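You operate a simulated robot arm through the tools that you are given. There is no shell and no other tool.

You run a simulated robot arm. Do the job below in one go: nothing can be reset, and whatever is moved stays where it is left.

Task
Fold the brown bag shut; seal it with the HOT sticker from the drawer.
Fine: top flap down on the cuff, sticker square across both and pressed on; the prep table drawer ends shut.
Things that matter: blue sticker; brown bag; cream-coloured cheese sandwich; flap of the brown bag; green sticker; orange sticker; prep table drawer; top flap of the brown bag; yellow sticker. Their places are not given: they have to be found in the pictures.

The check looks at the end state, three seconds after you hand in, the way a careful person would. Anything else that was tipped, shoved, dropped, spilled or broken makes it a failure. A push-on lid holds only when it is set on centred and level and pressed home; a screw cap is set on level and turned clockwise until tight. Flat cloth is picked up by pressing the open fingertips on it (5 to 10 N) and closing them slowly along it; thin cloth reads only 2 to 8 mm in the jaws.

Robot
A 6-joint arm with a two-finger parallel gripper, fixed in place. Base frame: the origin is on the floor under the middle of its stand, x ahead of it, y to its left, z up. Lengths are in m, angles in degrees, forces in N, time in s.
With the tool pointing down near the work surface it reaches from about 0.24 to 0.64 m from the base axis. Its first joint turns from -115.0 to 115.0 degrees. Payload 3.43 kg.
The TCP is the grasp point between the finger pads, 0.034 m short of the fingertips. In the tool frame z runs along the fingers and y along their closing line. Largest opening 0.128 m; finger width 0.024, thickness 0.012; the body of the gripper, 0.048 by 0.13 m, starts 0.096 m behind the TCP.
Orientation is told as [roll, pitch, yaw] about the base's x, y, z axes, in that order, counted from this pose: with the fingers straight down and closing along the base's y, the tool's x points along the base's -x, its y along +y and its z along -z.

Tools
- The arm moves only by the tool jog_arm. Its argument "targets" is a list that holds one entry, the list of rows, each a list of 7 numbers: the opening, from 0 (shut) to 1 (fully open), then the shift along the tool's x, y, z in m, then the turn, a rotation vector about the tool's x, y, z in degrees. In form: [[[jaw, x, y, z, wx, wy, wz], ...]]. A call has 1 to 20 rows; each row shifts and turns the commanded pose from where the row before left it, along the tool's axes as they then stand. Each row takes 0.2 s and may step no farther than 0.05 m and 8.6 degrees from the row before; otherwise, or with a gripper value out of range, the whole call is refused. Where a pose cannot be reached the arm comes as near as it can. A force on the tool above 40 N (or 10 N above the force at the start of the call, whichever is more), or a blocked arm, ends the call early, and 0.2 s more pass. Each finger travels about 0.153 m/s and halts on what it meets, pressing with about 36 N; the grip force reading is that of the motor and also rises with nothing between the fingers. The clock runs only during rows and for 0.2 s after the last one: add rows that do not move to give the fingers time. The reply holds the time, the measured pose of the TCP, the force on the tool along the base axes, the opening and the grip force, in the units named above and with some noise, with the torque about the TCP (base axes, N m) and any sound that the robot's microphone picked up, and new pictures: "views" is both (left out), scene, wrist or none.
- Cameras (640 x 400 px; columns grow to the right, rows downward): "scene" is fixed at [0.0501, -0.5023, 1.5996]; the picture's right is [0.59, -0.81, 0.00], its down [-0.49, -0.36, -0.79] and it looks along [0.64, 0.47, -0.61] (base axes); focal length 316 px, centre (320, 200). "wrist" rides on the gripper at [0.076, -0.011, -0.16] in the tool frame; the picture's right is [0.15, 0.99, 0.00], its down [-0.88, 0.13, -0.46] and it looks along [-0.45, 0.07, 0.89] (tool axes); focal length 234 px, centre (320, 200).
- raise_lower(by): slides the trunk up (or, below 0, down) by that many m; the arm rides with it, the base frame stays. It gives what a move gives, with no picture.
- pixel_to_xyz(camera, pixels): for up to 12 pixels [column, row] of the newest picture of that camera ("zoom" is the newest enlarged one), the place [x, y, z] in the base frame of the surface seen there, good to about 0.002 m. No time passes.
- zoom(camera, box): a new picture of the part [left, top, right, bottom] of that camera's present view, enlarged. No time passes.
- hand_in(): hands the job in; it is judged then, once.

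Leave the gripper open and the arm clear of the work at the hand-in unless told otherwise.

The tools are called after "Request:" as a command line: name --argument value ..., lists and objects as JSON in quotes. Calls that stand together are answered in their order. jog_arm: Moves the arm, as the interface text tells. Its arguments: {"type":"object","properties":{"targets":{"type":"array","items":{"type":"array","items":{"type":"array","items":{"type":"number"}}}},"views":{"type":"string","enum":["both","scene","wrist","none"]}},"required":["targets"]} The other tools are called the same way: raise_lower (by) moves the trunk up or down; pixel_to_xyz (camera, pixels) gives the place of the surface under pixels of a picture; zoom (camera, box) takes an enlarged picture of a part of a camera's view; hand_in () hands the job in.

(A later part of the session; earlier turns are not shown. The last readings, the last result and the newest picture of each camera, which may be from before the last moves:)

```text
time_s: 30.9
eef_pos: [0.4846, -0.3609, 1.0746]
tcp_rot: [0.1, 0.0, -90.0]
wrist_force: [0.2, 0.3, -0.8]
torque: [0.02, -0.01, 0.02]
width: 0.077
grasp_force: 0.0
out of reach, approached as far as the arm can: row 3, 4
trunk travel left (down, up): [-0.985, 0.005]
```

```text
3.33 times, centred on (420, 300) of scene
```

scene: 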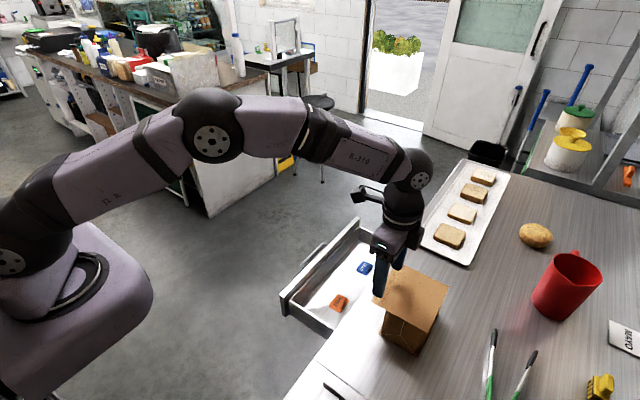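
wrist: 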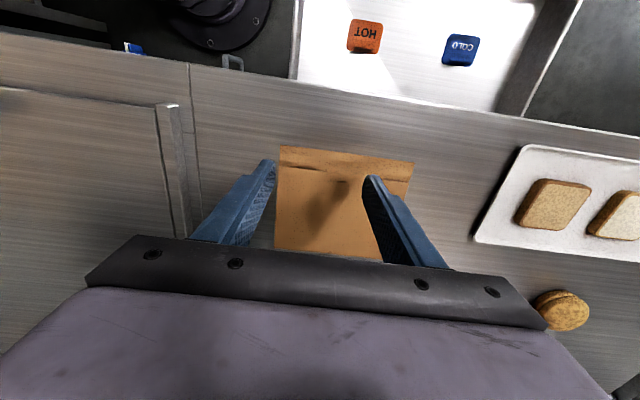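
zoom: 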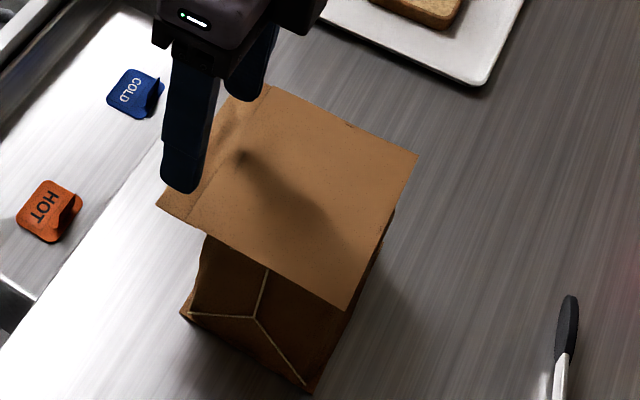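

The flap now lies flat on the cuff at z≈1.006. Its edge is at y≈-0.366, and the cuff shows from there to y≈-0.348. The sticker should therefore be centred near (0.514, -0.366). Next I'll back off, turn to yaw 0 and go back over the drawer.

Request:
jog_arm --targets '[[[0.6, 0, 0, -0.03, 0, 0, 0], [0.6, 0, 0, -0.03, 0, 0, 0], [0.6, 0, 0, -0.03, 0, 0, 0], [0.6, 0.045, 0, 0, 0, 0, 0], [0.6, 0.045, 0, 0, 0, 0, 0], [0.6, 0.045, 0, 0, 0, 0, 0], [0.5, 0, 0, 0, 0, 0, -8.5], [0.5, 0, 0, 0, 0, 0, -8.5], [0.4, 0, 0, 0, 0, 0, -8.5], [0.4, 0, 0, 0, 0, 0, -8.5], [0.4, 0, 0, 0, 0, 0, -8.5], [0.4, 0, 0, 0, 0, 0, -8.5], [0.4, 0, 0, 0, 0, 0, -8.5], [0.4, 0, 0, 0, 0, 0, -8.5], [0.4, 0, 0, 0, 0, 0, -8.5], [0.4, 0, 0, 0, 0, 0, -8.5], [0.4, 0, 0, 0, 0, 0, -5], [0.4, 0, 0, 0, 0, 0, 0]]]'

Request:
raise_lower --by -0.22

Request:
jog_arm --targets '[[[0.4, 0.0, 0, 0, 0, 0, 0]]]'

```text
time_s: 34.7
eef_pos: [0.4857, -0.2257, 1.1636]
tcp_rot: [0.0, 0.0, 0.1]
wrist_force: [-0.7, -0.2, 0.3]
torque: [0.01, 0.0, -0.03]
width: 0.0512
grasp_force: 0.1
trunk travel left (down, up): [-0.985, 0.005]
```

scene: 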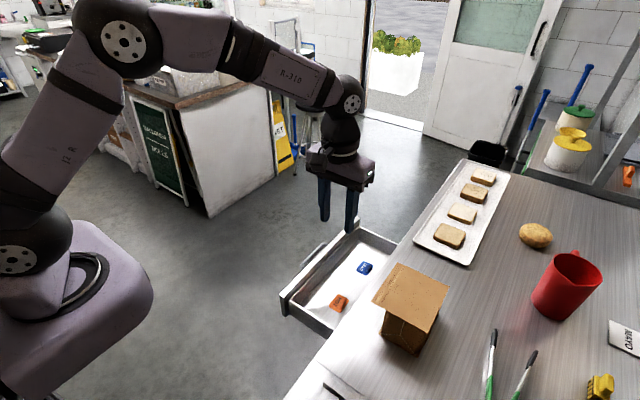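
wrist: 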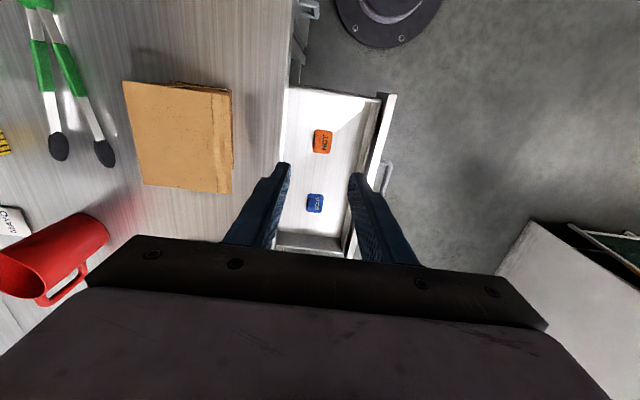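

```text
time_s: 37.0
eef_pos: [0.4862, -0.2247, 0.9424]
tcp_rot: [0.0, 0.0, 0.0]
wrist_force: [0.1, 0.9, -0.2]
torque: [-0.02, 0.0, -0.02]
width: 0.0515
grasp_force: 0.1
trunk travel left (down, up): [-0.765, 0.225]
```

```text
time_s: 37.4
eef_pos: [0.486, -0.2255, 0.9428]
tcp_rot: [0.1, 0.0, 0.1]
wrist_force: [-0.2, -0.9, 0.8]
torque: [0.02, 0.01, 0.02]
width: 0.0513
grasp_force: 0.1
trunk travel left (down, up): [-0.765, 0.225]
```

scene: 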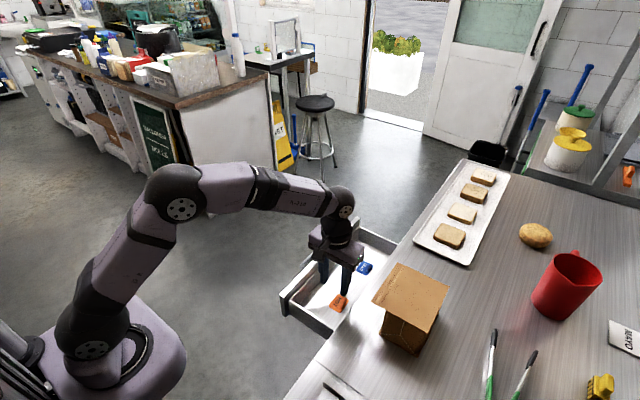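
wrist: 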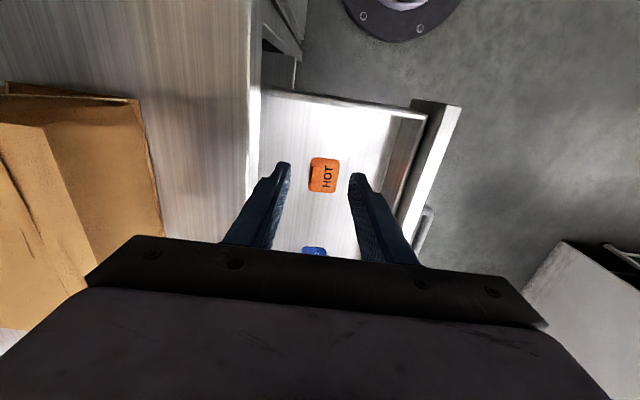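

The flap stayed down. Now I'll take a close look at the HOT sticker at about (323,175) and its tab.

Request:
zoom --camera "wrist" --box '[290, 145, 360, 200]'

Request:
pixel_to_xyz --camera "wrist" --pixels '[[311, 158], [338, 160], [338, 192], [312, 192], [311, 167], [311, 175], [311, 183], [314, 175], [317, 175], [325, 175], [308, 175], [311, 163]]'

Request:
zoom --camera "scene" --box '[310, 280, 360, 320]'

```text
7.27 times, centred on (325, 172) of wrist
```

zoom: 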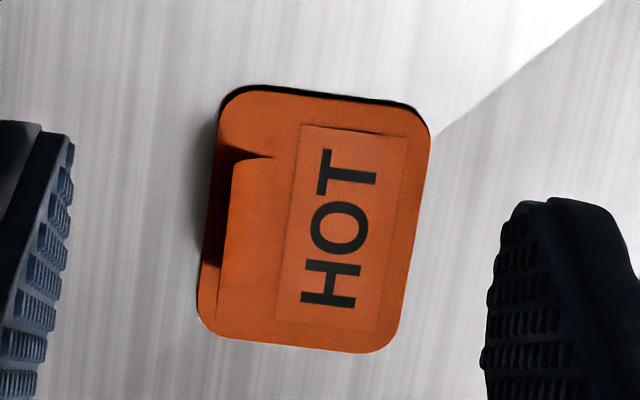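

```text
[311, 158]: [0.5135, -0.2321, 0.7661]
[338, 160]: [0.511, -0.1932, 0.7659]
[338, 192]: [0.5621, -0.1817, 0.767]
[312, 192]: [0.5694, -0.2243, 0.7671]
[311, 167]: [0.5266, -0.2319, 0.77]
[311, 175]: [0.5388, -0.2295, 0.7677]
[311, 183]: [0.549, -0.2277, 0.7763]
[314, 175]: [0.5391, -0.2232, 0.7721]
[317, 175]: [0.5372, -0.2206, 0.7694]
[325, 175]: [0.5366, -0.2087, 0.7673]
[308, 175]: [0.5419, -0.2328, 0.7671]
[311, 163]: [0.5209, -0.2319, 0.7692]
```

```text
10.00 times, centred on (335, 300) of scene
```

zoom: 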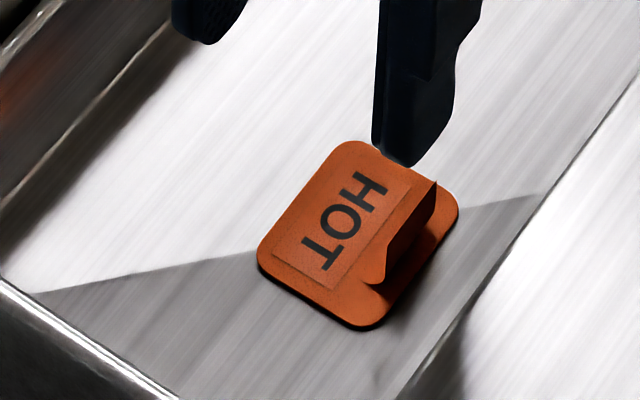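

The tab stands up from the sticker body, about one third in from its -y edge. I'll measure it in the scene zoom.

Request:
pixel_to_xyz --camera "zoom" --pixels '[[433, 187], [431, 205], [420, 225], [400, 250], [382, 278], [372, 275], [365, 262], [395, 215], [415, 190], [385, 240], [445, 215], [440, 245]]'

Request:
pixel_to_xyz --camera "scene" --pixels '[[345, 294], [347, 298], [341, 300], [339, 305], [354, 302], [337, 311], [326, 305], [334, 284.5]]'

```text
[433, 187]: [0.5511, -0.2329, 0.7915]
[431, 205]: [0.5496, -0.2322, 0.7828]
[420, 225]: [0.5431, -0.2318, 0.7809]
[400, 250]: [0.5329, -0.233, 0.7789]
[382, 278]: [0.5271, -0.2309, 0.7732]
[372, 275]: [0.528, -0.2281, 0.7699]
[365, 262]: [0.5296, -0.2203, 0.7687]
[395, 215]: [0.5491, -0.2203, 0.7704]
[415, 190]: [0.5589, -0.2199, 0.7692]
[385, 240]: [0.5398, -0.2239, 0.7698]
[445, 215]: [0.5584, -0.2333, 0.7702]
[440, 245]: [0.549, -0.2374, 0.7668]
```

```text
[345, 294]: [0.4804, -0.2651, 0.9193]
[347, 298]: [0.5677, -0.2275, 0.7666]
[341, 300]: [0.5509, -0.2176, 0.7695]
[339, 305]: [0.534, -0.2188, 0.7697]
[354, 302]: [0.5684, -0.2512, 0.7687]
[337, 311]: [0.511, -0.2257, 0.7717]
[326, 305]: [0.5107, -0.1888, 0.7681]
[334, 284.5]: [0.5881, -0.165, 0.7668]
```

The tab's shape matters for the grip. I'll zoom in much tighter on it in the scene view.

Request:
zoom --camera "scene" --box '[335, 294, 359, 309]'

```text
16.00 times, centred on (347, 302) of scene
```

zoom: 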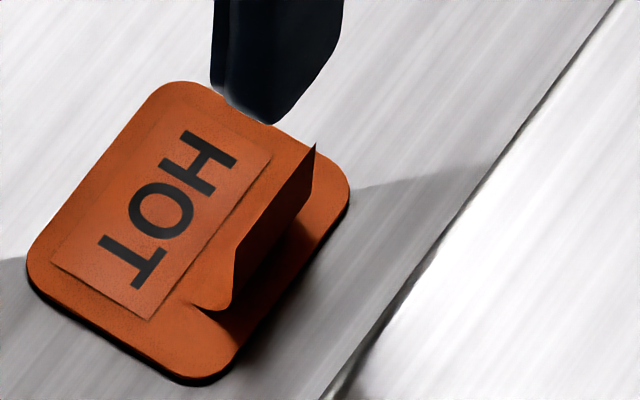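

Request:
pixel_to_xyz --camera "zoom" --pixels '[[313, 150], [311, 175], [308, 195], [290, 215], [265, 250], [240, 285], [233, 300], [236, 265], [240, 240], [275, 195], [215, 300], [200, 290]]'

Request:
pixel_to_xyz --camera "zoom" --pixels '[[160, 85], [35, 270], [345, 195], [205, 380], [220, 270], [240, 235], [270, 170], [255, 205], [300, 165], [250, 320], [300, 240], [285, 270]]'

```text
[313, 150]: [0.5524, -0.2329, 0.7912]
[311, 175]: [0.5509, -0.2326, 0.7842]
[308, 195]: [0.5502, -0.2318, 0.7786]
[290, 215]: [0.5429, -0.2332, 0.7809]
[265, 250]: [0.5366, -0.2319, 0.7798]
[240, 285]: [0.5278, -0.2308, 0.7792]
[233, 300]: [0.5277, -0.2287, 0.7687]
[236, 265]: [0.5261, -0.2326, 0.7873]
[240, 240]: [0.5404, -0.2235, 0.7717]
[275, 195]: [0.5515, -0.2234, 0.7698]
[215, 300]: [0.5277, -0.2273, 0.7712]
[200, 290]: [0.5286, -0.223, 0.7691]
```

```text
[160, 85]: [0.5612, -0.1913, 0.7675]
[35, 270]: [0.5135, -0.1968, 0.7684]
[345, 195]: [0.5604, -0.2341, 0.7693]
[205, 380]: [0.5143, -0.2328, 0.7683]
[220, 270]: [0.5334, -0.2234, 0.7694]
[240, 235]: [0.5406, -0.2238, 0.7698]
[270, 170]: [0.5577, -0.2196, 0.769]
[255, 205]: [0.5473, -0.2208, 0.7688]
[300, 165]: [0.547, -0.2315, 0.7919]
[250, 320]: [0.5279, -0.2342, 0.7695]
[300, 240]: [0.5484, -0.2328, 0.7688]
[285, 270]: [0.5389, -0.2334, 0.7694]
```

The upper part of the tab is a vertical panel at y≈-0.2325, x 0.527–0.552, z 0.771–0.791, so vertical fingers closing along y will match it. The sticker's centre is about (0.537,-0.213). I'll move above the tab with the jaw at about 0.3 and go part way down.

Request:
jog_arm --targets '[[[0.3, -0.0268, -0.0035, 0, 0, 0, 0], [0.3, -0.0267, -0.0035, 0, 0, 0, 0], [0.3, 0, 0, 0.035, 0, 0, 0], [0.3, 0, 0, 0.035, 0, 0, 0], [0.3, 0, 0, 0.0228, 0, 0, 0], [0.3, 0, 0, 0, 0, 0, 0]]]'

Request:
zoom --camera "wrist" --box '[220, 100, 420, 260]'

Request:
zoom --camera "scene" --box '[320, 270, 370, 320]'

```text
time_s: 38.8
eef_pos: [0.5375, -0.232, 0.8496]
tcp_rot: [0.1, -0.1, 0.0]
wrist_force: [0.0, -0.4, 0.3]
torque: [0.01, -0.06, 0.0]
width: 0.0382
grasp_force: 0.0
trunk travel left (down, up): [-0.765, 0.225]
```

scene: 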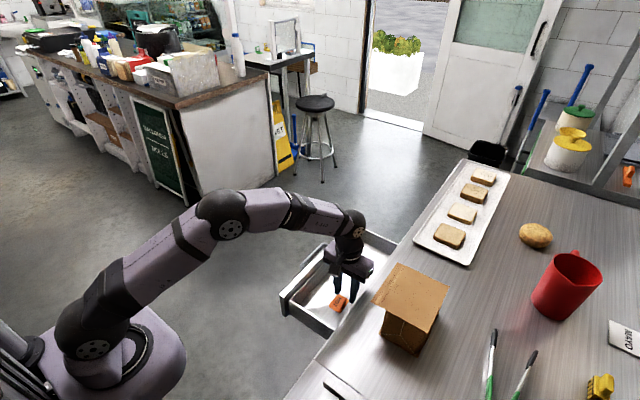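
wrist: 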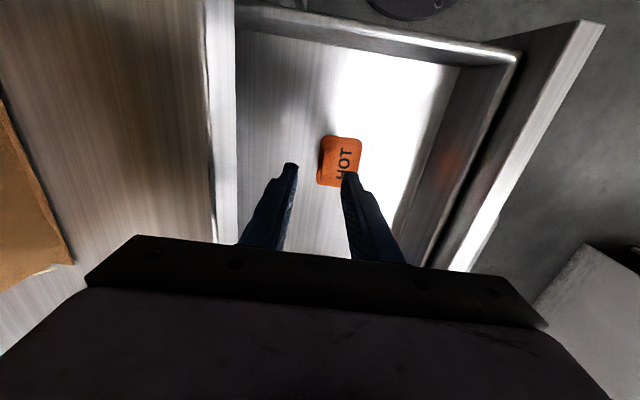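

```text
2.50 times, centred on (320, 180) of wrist
```

zoom: 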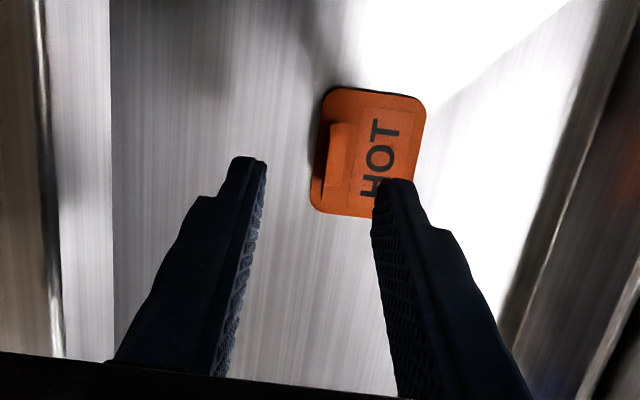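

```text
8.00 times, centred on (345, 295) of scene
```

zoom: 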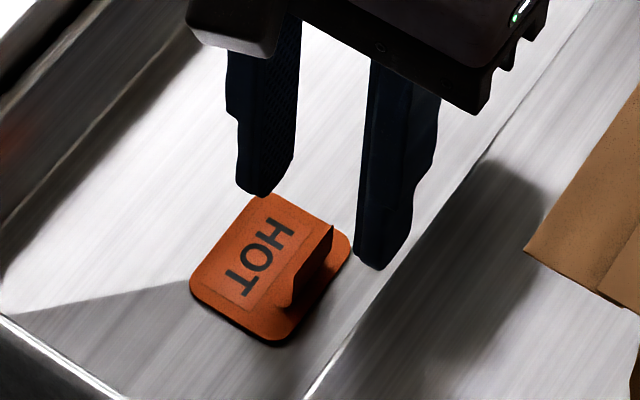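

The fingers look well placed either side of the tab. I'll check the tab's position again from this closer wrist view.

Request:
zoom --camera "wrist" --box '[304, 125, 376, 195]'

```text
5.71 times, centred on (340, 160) of wrist
```

zoom: 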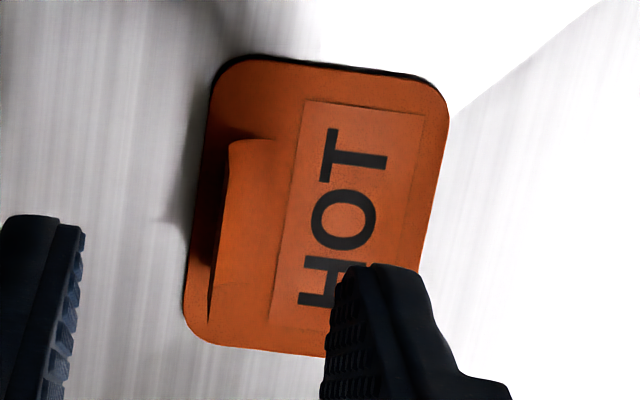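

Request:
pixel_to_xyz --camera "zoom" --pixels '[[230, 145], [226, 170], [223, 200], [218, 240], [213, 280], [210, 305], [240, 200], [255, 200], [270, 200], [217, 200], [200, 260], [230, 310]]'

Request:
pixel_to_xyz --camera "zoom" --pixels '[[235, 62], [435, 90], [445, 120], [190, 325], [215, 345], [320, 353], [420, 270]]'

```text
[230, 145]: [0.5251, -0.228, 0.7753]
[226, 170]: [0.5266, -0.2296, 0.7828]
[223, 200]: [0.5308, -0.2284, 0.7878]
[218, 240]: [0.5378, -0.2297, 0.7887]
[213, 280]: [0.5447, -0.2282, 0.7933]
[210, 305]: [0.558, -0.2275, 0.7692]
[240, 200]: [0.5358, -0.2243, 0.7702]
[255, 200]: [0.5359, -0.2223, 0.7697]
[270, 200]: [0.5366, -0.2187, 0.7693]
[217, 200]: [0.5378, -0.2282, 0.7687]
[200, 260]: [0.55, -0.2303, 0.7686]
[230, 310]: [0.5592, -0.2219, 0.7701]
```

```text
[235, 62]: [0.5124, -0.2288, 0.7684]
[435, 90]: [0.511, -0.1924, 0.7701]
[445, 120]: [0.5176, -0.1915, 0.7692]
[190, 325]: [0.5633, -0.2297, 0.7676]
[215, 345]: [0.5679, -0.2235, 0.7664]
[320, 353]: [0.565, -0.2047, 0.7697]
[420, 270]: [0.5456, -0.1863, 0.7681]
```

The tab reads y≈-0.229 to -0.2325 and x 0.525–0.552, which agrees with the current TCP (0.5375,-0.232). I'll go down to z≈0.811 and watch the force, because the gripper body passes about 7 mm above the table top.

Request:
jog_arm --targets '[[[0.3, 0, 0.0005, 0.015, 0, 0, 0], [0.3, 0, 0.0005, 0.012, 0, 0, 0], [0.3, 0, 0, 0.0115, 0, 0, 0], [0.3, 0, 0, 0, 0, 0, 0]]]'

Request:
zoom --camera "scene" --box '[320, 270, 370, 320]'

```text
time_s: 39.8
eef_pos: [0.5386, -0.2329, 0.8124]
tcp_rot: [0.0, 0.0, 0.0]
wrist_force: [0.2, 0.8, -0.3]
torque: [0.01, 0.0, 0.03]
width: 0.0386
grasp_force: 0.0
trunk travel left (down, up): [-0.765, 0.225]
```

scene: 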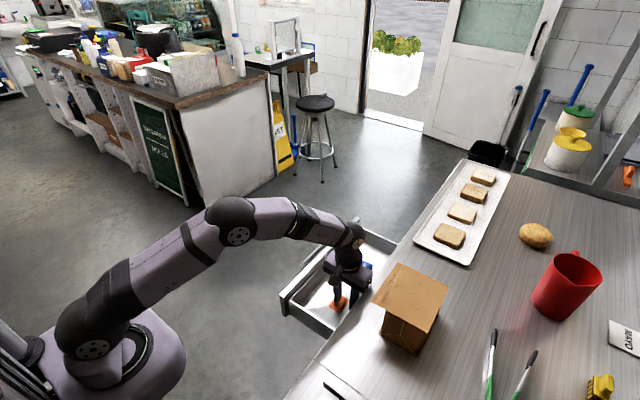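
wrist: 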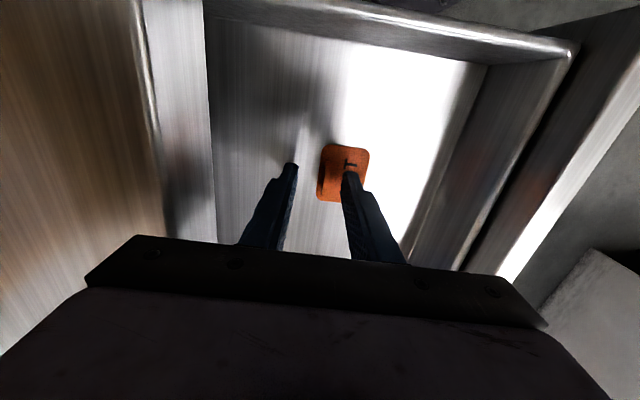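

```text
8.00 times, centred on (345, 295) of scene
```

zoom: 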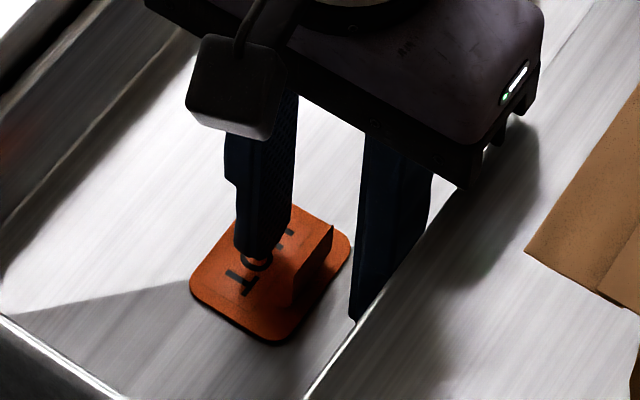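

No contact, and the tab is between the fingers. I'll close slowly on it.

Request:
jog_arm --targets '[[[0.22, 0, 0.001, 0, 0, 0, 0], [0.15, 0, 0, 0, 0, 0, 0], [0.1, 0, 0, 0, 0, 0, 0], [0.06, 0, 0, 0, 0, 0, 0], [0.03, 0, 0, 0, 0, 0, 0], [0.0, 0, 0, 0, 0, 0, 0], [0.0, 0, 0, 0, 0, 0, 0]]]'

Request:
zoom --camera "scene" --box '[320, 270, 370, 320]'

```text
time_s: 41.4
eef_pos: [0.5381, -0.2314, 0.8118]
tcp_rot: [0.0, 0.0, 0.1]
wrist_force: [-0.2, -0.1, 0.8]
torque: [0.02, -0.02, 0.0]
width: 0.0031
grasp_force: 36.3
trunk travel left (down, up): [-0.765, 0.225]
```

scene: 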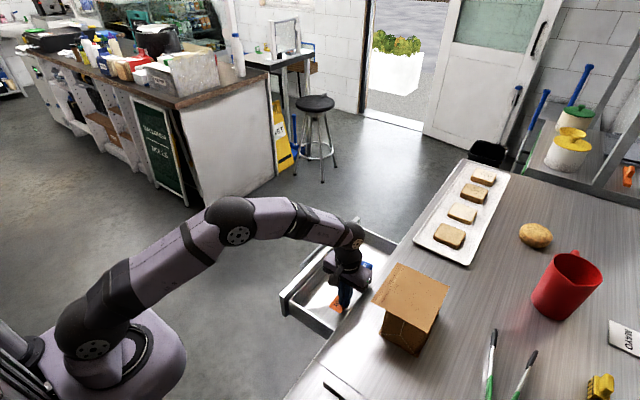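
wrist: 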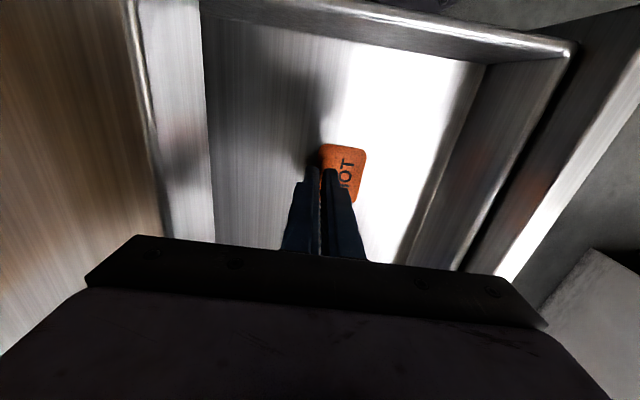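

```text
8.00 times, centred on (345, 295) of scene
```

zoom: 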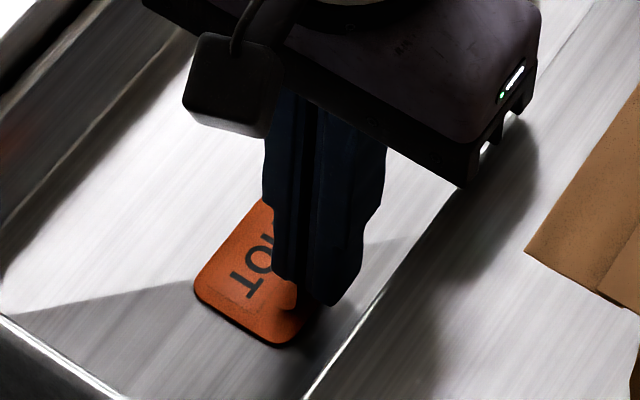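

The jaws hold something 3.1 mm thick, which fits the tab. I'll lift slowly and check that the sticker comes along.

Request:
jog_arm --targets '[[[0, 0, 0, -0.005, 0, 0, 0], [0, 0, 0, -0.01, 0, 0, 0], [0, 0, 0, -0.015, 0, 0, 0], [0, 0, 0, -0.02, 0, 0, 0], [0, 0, 0.01, -0.025, 0, 0, 0], [0, 0, 0.01, -0.025, 0, 0, 0], [0, 0, 0, -0.025, 0, 0, 0], [0, 0, 0, 0, 0, 0, 0]]]'

Request:
zoom --camera "scene" --box '[310, 200, 390, 310]'

Request:
zoom --camera "wrist" --box '[240, 100, 420, 260]'

```text
time_s: 43.2
eef_pos: [0.5371, -0.2111, 0.936]
tcp_rot: [-0.1, 0.0, 0.1]
wrist_force: [-0.7, 0.1, -0.2]
torque: [0.0, -0.01, 0.01]
width: 0.003
grasp_force: 36.2
trunk travel left (down, up): [-0.765, 0.225]
```

scene: 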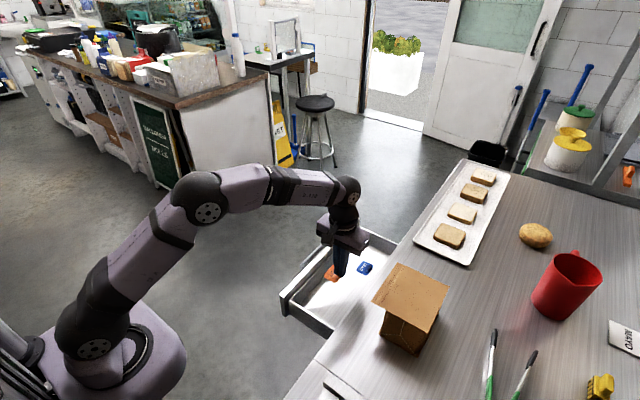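
wrist: 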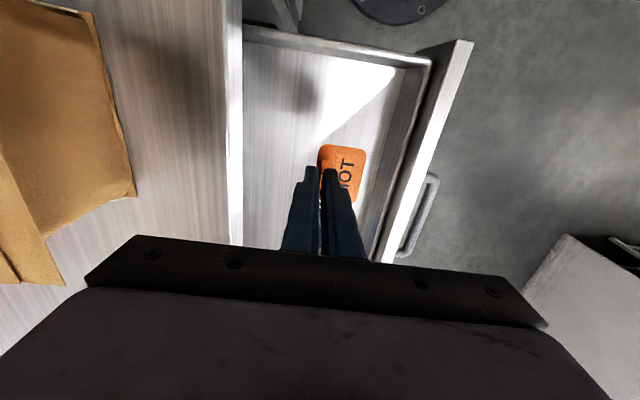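

```text
3.64 times, centred on (350, 255) of scene
```

zoom: 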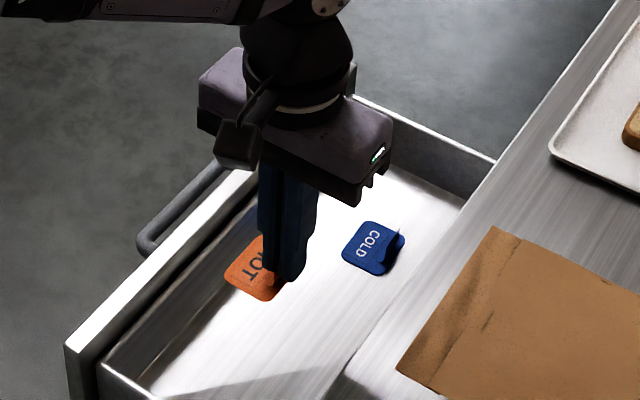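

```text
2.50 times, centred on (330, 180) of wrist
```

zoom: 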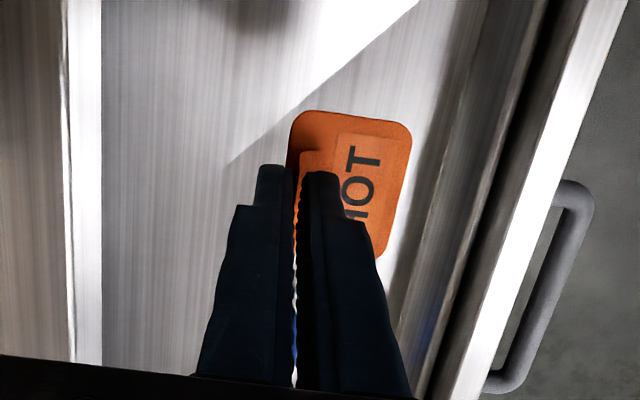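

The sticker is in the gripper. I'll measure its plate to see how it sits relative to the TCP (level, and its yaw).

Request:
pixel_to_xyz --camera "zoom" --pixels '[[305, 116], [345, 118], [395, 128], [405, 150], [395, 200], [382, 245], [350, 130], [385, 170], [370, 225], [300, 140], [320, 130], [355, 200]]'

Request:
pixel_to_xyz --camera "scene" --pixels '[[326, 272], [331, 278], [337, 282], [330, 266], [333, 272]]'

```text
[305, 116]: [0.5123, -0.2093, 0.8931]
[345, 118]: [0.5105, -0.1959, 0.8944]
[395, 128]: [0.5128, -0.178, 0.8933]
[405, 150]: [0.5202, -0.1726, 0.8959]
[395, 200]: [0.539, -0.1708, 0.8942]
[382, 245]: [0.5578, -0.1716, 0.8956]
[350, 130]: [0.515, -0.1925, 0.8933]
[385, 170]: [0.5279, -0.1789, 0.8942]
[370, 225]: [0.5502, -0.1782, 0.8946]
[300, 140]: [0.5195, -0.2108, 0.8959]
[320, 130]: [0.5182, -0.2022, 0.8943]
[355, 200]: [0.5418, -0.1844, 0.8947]
```

```text
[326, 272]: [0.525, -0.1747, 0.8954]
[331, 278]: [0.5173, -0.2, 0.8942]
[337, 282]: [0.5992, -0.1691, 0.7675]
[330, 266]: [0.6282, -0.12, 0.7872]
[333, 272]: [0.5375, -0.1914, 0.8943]
```

The sticker is held level. Its plate top is 42 mm below the TCP, its centre is about 18.5 mm to +y of the TCP, and it is square to the axes. I'll raise the trunk and re-measure the flap edge and cuff.

Request:
raise_lower --by 0.18

Request:
zoom --camera "scene" --box '[360, 250, 460, 360]'

```text
time_s: 45.2
eef_pos: [0.5375, -0.2092, 1.1181]
tcp_rot: [0.0, 0.0, -0.1]
wrist_force: [-0.8, -1.1, 0.7]
torque: [0.0, -0.01, 0.0]
width: 0.0031
grasp_force: 35.8
trunk travel left (down, up): [-0.945, 0.045]
```

```text
3.64 times, centred on (410, 305) of scene
```

zoom: 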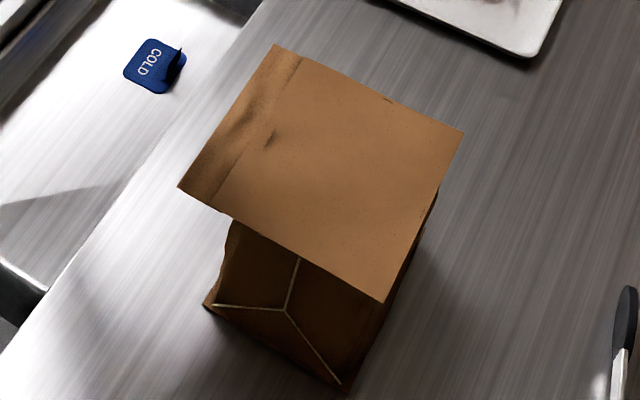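

Request:
pixel_to_xyz --camera "zoom" --pixels '[[275, 48], [181, 186], [228, 115], [298, 62], [214, 202], [258, 130], [265, 140], [380, 297], [458, 135], [330, 180], [240, 110], [228, 150]]'

Request:
zoom --camera "scene" --box '[370, 258, 420, 308]'

```text
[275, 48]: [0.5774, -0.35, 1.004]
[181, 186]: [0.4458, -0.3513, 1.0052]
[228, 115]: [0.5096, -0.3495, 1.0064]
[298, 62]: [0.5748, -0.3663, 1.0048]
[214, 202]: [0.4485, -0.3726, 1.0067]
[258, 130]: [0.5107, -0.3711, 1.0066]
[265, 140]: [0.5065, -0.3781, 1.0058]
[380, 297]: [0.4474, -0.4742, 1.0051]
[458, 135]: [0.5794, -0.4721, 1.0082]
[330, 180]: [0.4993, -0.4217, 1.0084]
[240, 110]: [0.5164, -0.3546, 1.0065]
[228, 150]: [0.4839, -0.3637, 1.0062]
```

```text
8.00 times, centred on (395, 283) of scene
```

zoom: 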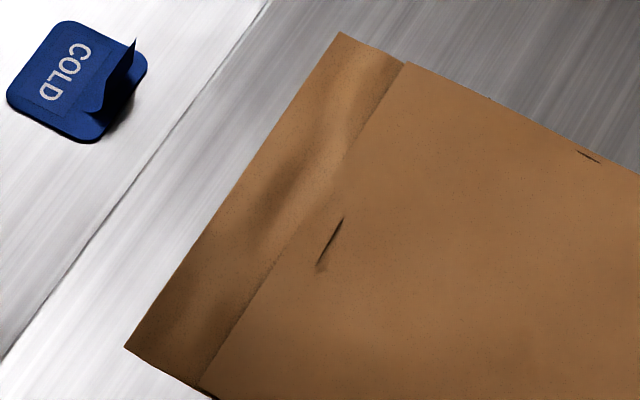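

I'll measure the flap-edge line and the cuff's outer edge in this tighter view.

Request:
pixel_to_xyz --camera "zoom" --pixels '[[400, 70], [372, 115], [340, 165], [300, 230], [270, 278], [240, 325], [210, 372], [336, 40], [285, 112], [232, 190], [180, 265], [130, 340]]'

```text
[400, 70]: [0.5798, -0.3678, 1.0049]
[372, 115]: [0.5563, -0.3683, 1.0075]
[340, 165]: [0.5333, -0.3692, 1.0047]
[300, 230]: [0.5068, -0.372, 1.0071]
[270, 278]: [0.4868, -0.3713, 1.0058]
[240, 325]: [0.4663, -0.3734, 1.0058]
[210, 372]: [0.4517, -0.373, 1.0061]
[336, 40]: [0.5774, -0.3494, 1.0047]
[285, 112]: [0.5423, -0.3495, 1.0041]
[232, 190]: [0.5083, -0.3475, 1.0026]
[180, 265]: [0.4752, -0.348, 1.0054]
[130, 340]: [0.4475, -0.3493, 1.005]
```

The flap edge is at y≈-0.370 and the cuff's outer edge at y≈-0.348. Centring the 45 mm sticker at y≈-0.370 puts about half on each. I'll move the TCP to about (0.510,-0.3885), still above the bag.

Request:
jog_arm --targets '[[[0, 0.0055, -0.0359, 0.0056, 0, 0, 0], [0, 0.0055, -0.0359, 0.0056, 0, 0, 0], [0, 0.0055, -0.0359, 0.0056, 0, 0, 0], [0, 0.0055, -0.0359, 0.0056, 0, 0, 0], [0, 0.0055, -0.0357, 0.0056, 0, 0, 0], [0, 0, 0, 0, 0, 0, 0]]]'

Request:
zoom --camera "scene" --box '[350, 210, 470, 330]'

Request:
zoom --camera "wrist" --box '[220, 90, 460, 260]'

```text
time_s: 46.6
eef_pos: [0.5086, -0.391, 1.0893]
tcp_rot: [0.0, 0.0, 0.0]
wrist_force: [0.7, 0.3, -0.9]
torque: [-0.02, -0.01, -0.03]
width: 0.0033
grasp_force: 36.2
trunk travel left (down, up): [-0.945, 0.045]
```

scene: 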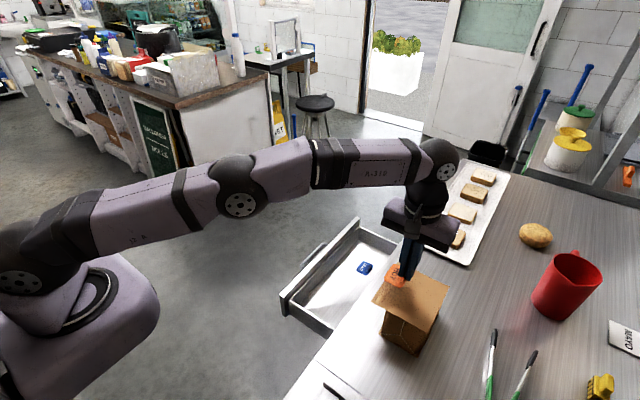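
wrist: 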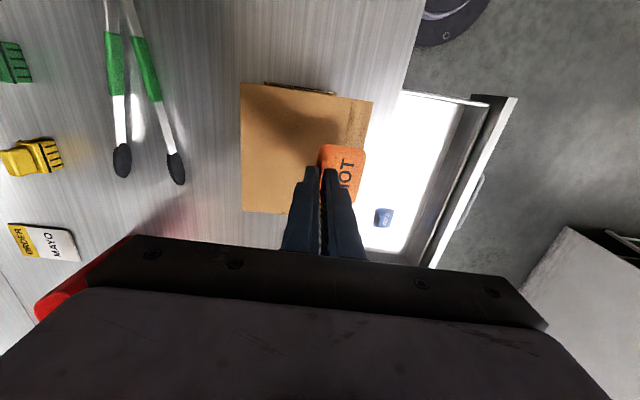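

```text
3.33 times, centred on (410, 270) of scene
```

zoom: 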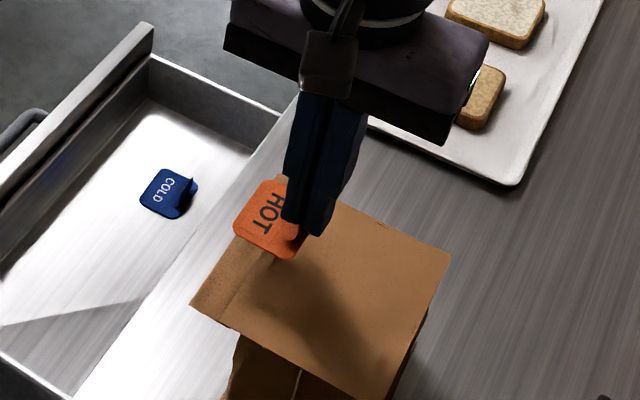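

```text
2.35 times, centred on (340, 175) of wrist
```

zoom: 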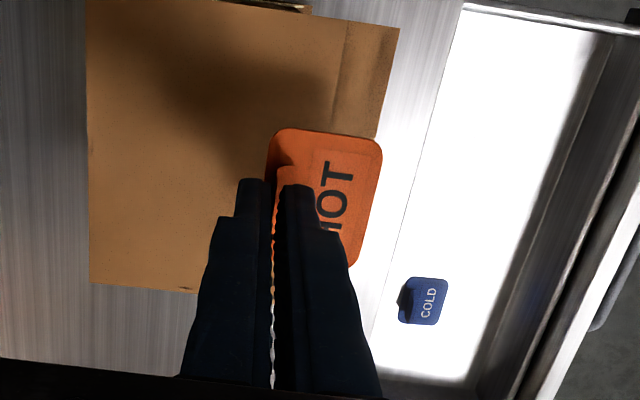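

I'll measure the sticker and the flap edge in this one view, so that any camera offset cancels out.

Request:
pixel_to_xyz --camera "zoom" --pixels '[[347, 30], [340, 75], [332, 120], [396, 35], [387, 85], [377, 130], [378, 165], [371, 200], [360, 245], [285, 133], [370, 145], [330, 160]]'

Request:
zoom --camera "wrist" --box '[300, 80, 400, 210]'

```text
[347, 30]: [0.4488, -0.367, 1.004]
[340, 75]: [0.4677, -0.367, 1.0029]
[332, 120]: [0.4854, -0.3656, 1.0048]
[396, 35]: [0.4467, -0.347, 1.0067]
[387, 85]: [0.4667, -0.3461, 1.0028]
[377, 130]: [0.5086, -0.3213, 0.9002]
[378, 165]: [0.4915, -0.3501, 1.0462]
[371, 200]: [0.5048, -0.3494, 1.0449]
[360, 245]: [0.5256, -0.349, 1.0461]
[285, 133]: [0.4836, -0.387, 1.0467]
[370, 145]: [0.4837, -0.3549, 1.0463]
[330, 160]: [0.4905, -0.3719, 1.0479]
```

```text
3.08 times, centred on (350, 145) of wrist
```

zoom: 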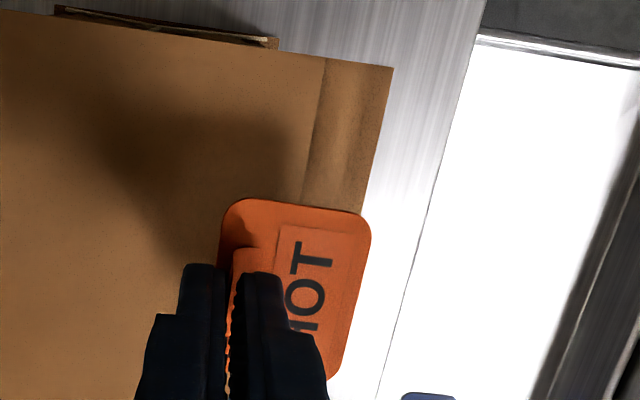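

In this view the flap edge is at y≈-0.367, the cuff edge at -0.346, and the sticker's front edge at -0.349. I'll shift 3 mm toward +y and come down close to the flap.

Request:
jog_arm --targets '[[[0, 0, 0.003, 0.012, 0, 0, 0], [0, 0, 0, 0.01, 0, 0, 0], [0, 0, 0, 0.008, 0, 0, 0], [0, 0, 0, 0.004, 0, 0, 0], [0, 0, 0, 0, 0, 0, 0]]]'

Request:
zoom --camera "scene" --box '[370, 240, 430, 300]'

Request:
zoom --camera "wrist" --box '[260, 80, 420, 220]'

```text
time_s: 47.8
eef_pos: [0.5105, -0.3861, 1.0542]
tcp_rot: [0.0, 0.0, 0.1]
wrist_force: [0.4, 0.9, 0.5]
torque: [0.01, 0.0, -0.03]
width: 0.0031
grasp_force: 35.7
trunk travel left (down, up): [-0.945, 0.045]
```

scene: 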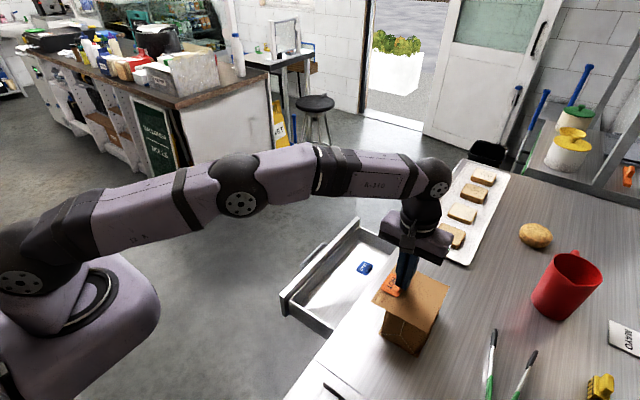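
wrist: 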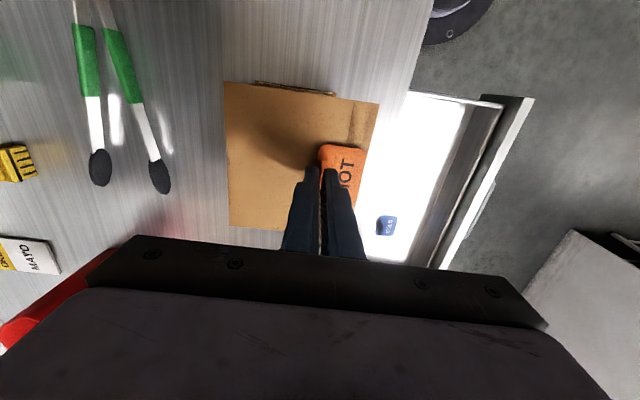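

```text
6.67 times, centred on (400, 270) of scene
```

zoom: 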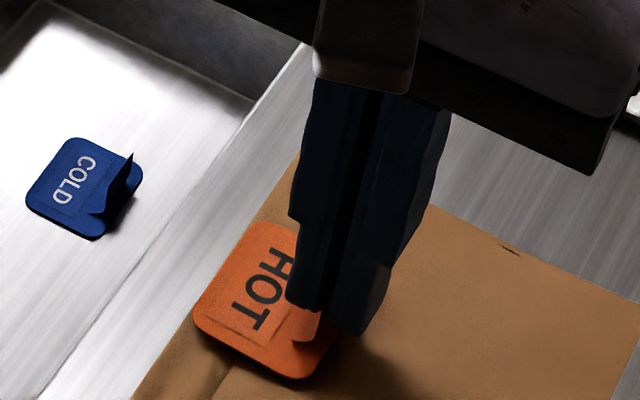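

```text
2.86 times, centred on (340, 150) of wrist
```

zoom: 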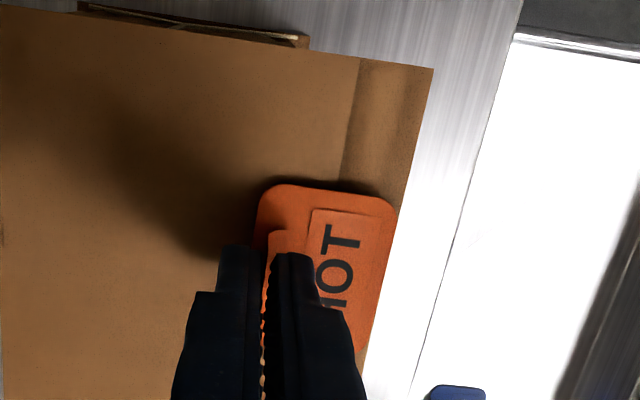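

The sticker is just above the flap, and its front edge looks slightly inside the cuff edge. I'll measure once more before touching down.

Request:
pixel_to_xyz --camera "zoom" --pixels '[[360, 70], [352, 120], [343, 175], [428, 80], [418, 135], [407, 190], [392, 225], [384, 270], [372, 320], [261, 205], [320, 200], [375, 205]]'

```text
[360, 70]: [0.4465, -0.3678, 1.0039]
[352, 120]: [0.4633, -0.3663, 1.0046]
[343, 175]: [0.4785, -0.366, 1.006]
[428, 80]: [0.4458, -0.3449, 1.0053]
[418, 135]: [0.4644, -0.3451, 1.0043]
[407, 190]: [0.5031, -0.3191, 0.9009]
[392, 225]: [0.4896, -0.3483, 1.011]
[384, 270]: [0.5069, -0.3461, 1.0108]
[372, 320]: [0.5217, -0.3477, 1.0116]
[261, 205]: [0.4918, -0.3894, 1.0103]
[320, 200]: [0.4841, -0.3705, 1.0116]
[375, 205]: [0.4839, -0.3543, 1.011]
```

The sticker's front edge is at -0.347, the flap edge at -0.366 and the cuff edge at -0.344: about 19 mm on the cuff and 25 mm on the flap. I'll shift another 1.5 mm and lower in 1 mm steps until it touches.

Request:
jog_arm --targets '[[[0, 0, 0.0015, 0.001, 0, 0, 0], [0, 0, 0, 0.001, 0, 0, 0], [0, 0, 0, 0.001, 0, 0, 0], [0, 0, 0, 0.001, 0, 0, 0], [0, 0, 0, 0, 0, 0, 0]]]' --views "none"

```text
time_s: 49.0
eef_pos: [0.5093, -0.3858, 1.051]
tcp_rot: [0.0, 0.0, 0.0]
wrist_force: [0.2, -1.0, 2.0]
torque: [-0.01, -0.08, -0.01]
width: 0.0029
grasp_force: 36.3
trunk travel left (down, up): [-0.945, 0.045]
```

The vertical force is 2 N, so contact is starting. I'll press on a little further in 1 mm steps.

Request:
jog_arm --targets '[[[0, 0, 0, 0.001, 0, 0, 0], [0, 0, 0, 0.001, 0, 0, 0], [0, 0, 0, 0, 0, 0, 0]]]' --views "scene"

Request:
zoom --camera "scene" --box '[370, 240, 450, 360]'

```text
time_s: 49.8
eef_pos: [0.5094, -0.3862, 1.0489]
tcp_rot: [-0.1, -0.1, -0.1]
wrist_force: [0.8, -1.3, 10.5]
torque: [0.0, 0.01, 0.0]
width: 0.0031
grasp_force: 35.8
trunk travel left (down, up): [-0.945, 0.045]
```

scene: 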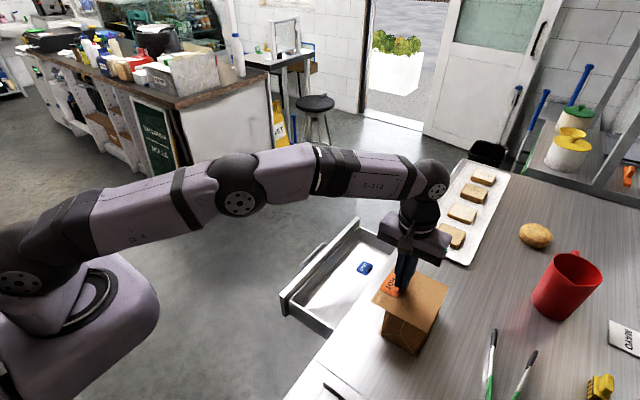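

```text
3.33 times, centred on (410, 300) of scene
```

zoom: 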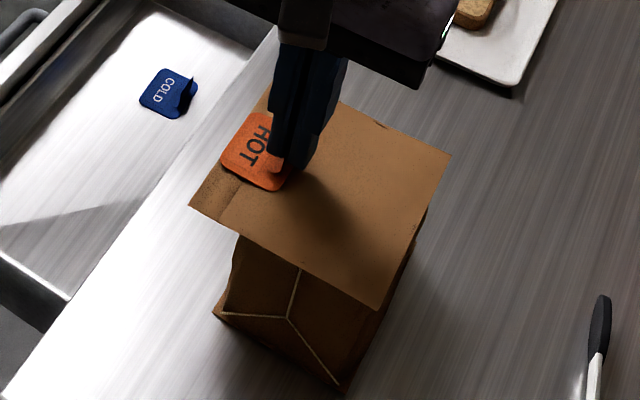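

The force is 10.5 N downward through the tab, and the bag stands square. I'll ease off slightly, open the jaws a little to release the tab, then go up to look.

Request:
jog_arm --targets '[[[0, 0, 0, 0, 0, 0, 0], [0, 0, 0, -0.001, 0, 0, 0], [0.1, 0, 0, 0, 0, 0, 0], [0.25, 0, 0, 0, 0, 0, 0], [0.25, 0, 0, 0, 0, 0, 0], [0.25, 0, 0, -0.01, 0, 0, 0], [0.25, 0, 0, -0.02, 0, 0, 0], [0.25, 0, 0, -0.02, 0, 0, 0], [0.25, 0, 0, 0, 0, 0, 0]]]'

Request:
zoom --camera "scene" --box '[370, 240, 450, 360]'

Request:
zoom --camera "wrist" --box '[220, 80, 420, 230]'

```text
time_s: 51.8
eef_pos: [0.5115, -0.3852, 1.1022]
tcp_rot: [0.0, -0.1, -0.1]
wrist_force: [-0.2, 0.3, 0.7]
torque: [0.0, 0.01, -0.01]
width: 0.0321
grasp_force: 0.1
trunk travel left (down, up): [-0.945, 0.045]
```

scene: 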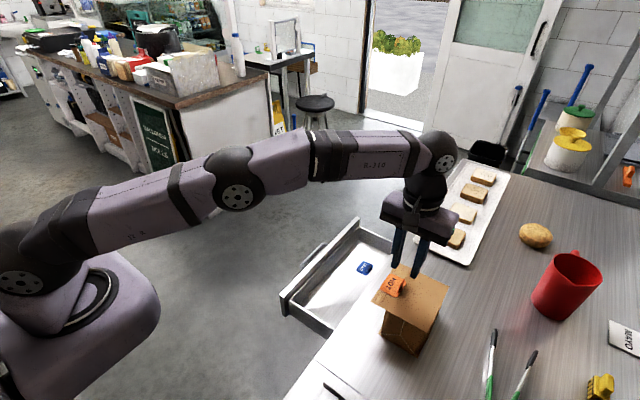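
wrist: 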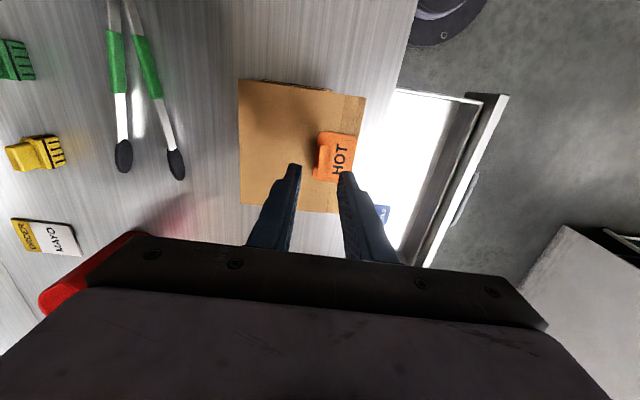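

```text
3.33 times, centred on (410, 300) of scene
```

zoom: 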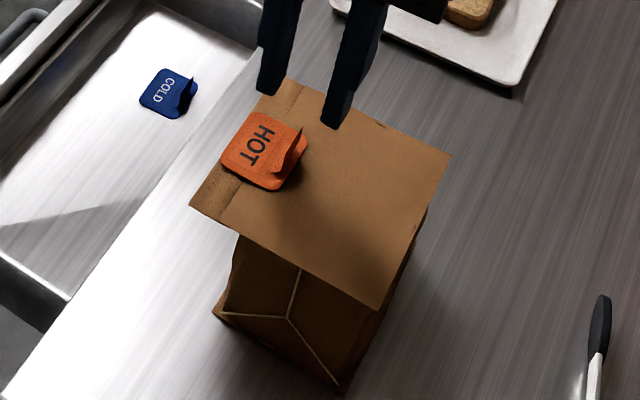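

```text
2.67 times, centred on (320, 155) of wrist
```

zoom: 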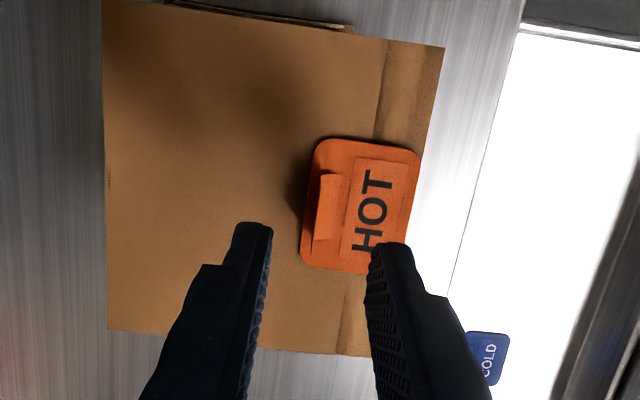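

The sticker lies square across the flap edge and cuff. I'll check that it's flat and measure where it sits before pressing it down.

Request:
pixel_to_xyz --camera "zoom" --pixels '[[320, 145], [410, 158], [415, 175], [400, 235], [308, 250], [360, 265], [380, 170], [395, 200], [350, 240], [330, 180], [325, 225], [308, 220]]'

Request:
zoom --camera "scene" --box '[380, 262, 420, 302]'

```text
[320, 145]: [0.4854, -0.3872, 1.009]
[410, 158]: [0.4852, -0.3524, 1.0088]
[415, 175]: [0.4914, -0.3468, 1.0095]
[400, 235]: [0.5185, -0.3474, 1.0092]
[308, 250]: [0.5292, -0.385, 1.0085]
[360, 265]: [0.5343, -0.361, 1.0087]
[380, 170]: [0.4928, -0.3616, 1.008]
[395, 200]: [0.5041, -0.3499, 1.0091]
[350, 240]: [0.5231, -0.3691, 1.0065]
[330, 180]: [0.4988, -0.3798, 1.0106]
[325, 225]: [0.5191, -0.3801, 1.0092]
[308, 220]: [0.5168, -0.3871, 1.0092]
```

```text
10.00 times, centred on (400, 282) of scene
```

zoom: 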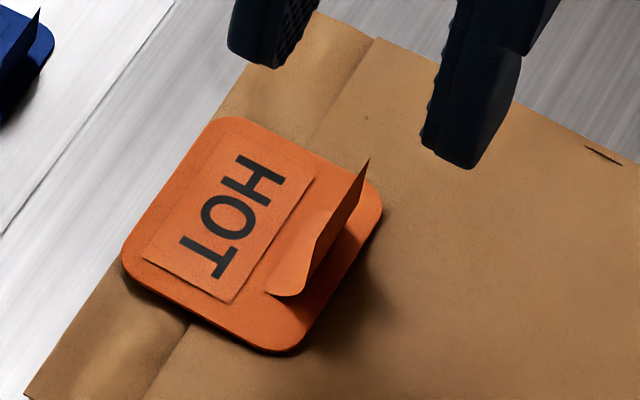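

The sticker is flat at z≈1.009, spanning x 0.483–0.537 and y -0.391 to -0.346, with the flap edge running under its middle. Now I'll press it with the closed fingertips just in front of the tab, at about (0.510,-0.364), approaching to 5 mm above it.

Request:
jog_arm --targets '[[[0.1, 0, 0.011, 0, 0, 0, 0], [0, 0.001, 0.01, 0, 0, 0, 0], [0, 0, 0, 0.02, 0, 0, 0], [0, 0, 0, 0.02, 0, 0, 0], [0, 0, 0, 0.014, 0, 0, 0], [0, 0, 0, 0, 0, 0, 0]]]'

Request:
zoom --camera "scene" --box '[380, 250, 430, 302]'

```text
time_s: 53.2
eef_pos: [0.5091, -0.3641, 1.0458]
tcp_rot: [0.0, 0.0, 0.0]
wrist_force: [-0.1, 0.0, -0.4]
torque: [0.0, 0.01, -0.02]
width: 0.0
grasp_force: 33.3
trunk travel left (down, up): [-0.945, 0.045]
```

scene: 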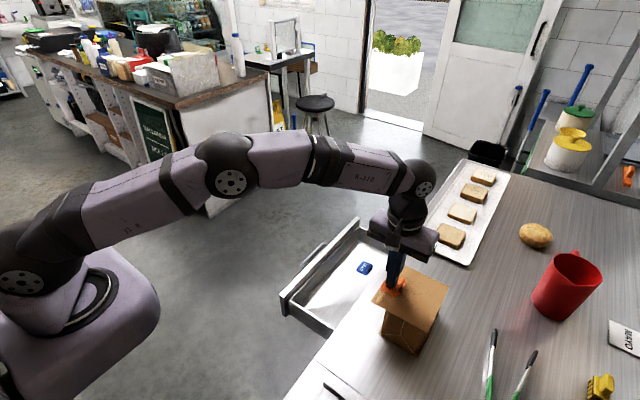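
wrist: 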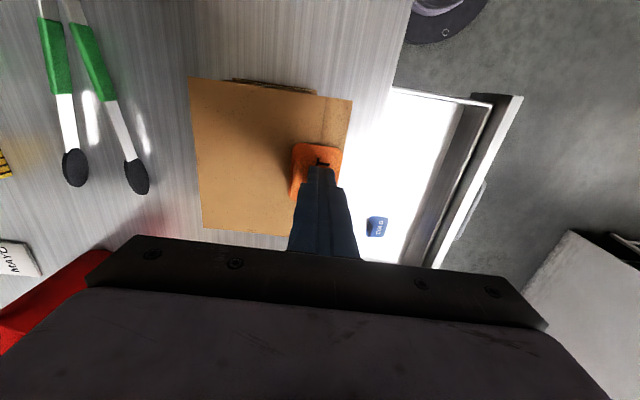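

```text
7.69 times, centred on (405, 276) of scene
```

zoom: 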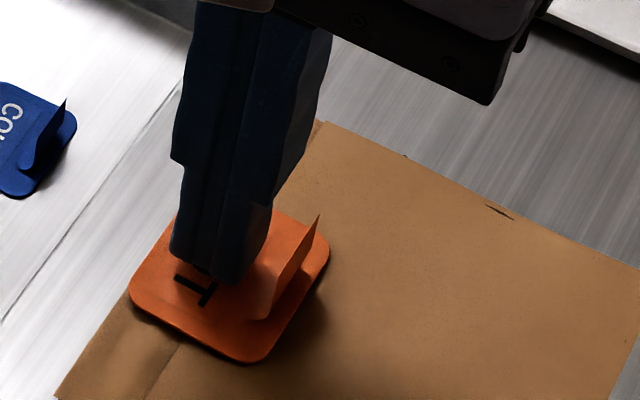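

The closed fingertips are a few millimetres above the sticker, between its front edge and the tab. I'll press down in 1 mm steps and watch the force.

Request:
jog_arm --targets '[[[0, 0, 0, 0.001, 0, 0, 0], [0, 0, 0, 0.001, 0, 0, 0], [0, 0, 0, 0.001, 0, 0, 0], [0, 0, 0, 0, 0, 0, 0]]]' --views "none"

```text
time_s: 54.2
eef_pos: [0.5089, -0.3649, 1.0428]
tcp_rot: [0.0, -0.1, 0.1]
wrist_force: [-0.5, 0.6, 2.4]
torque: [0.02, -0.02, 0.0]
width: 0.0
grasp_force: 33.0
trunk travel left (down, up): [-0.945, 0.045]
```

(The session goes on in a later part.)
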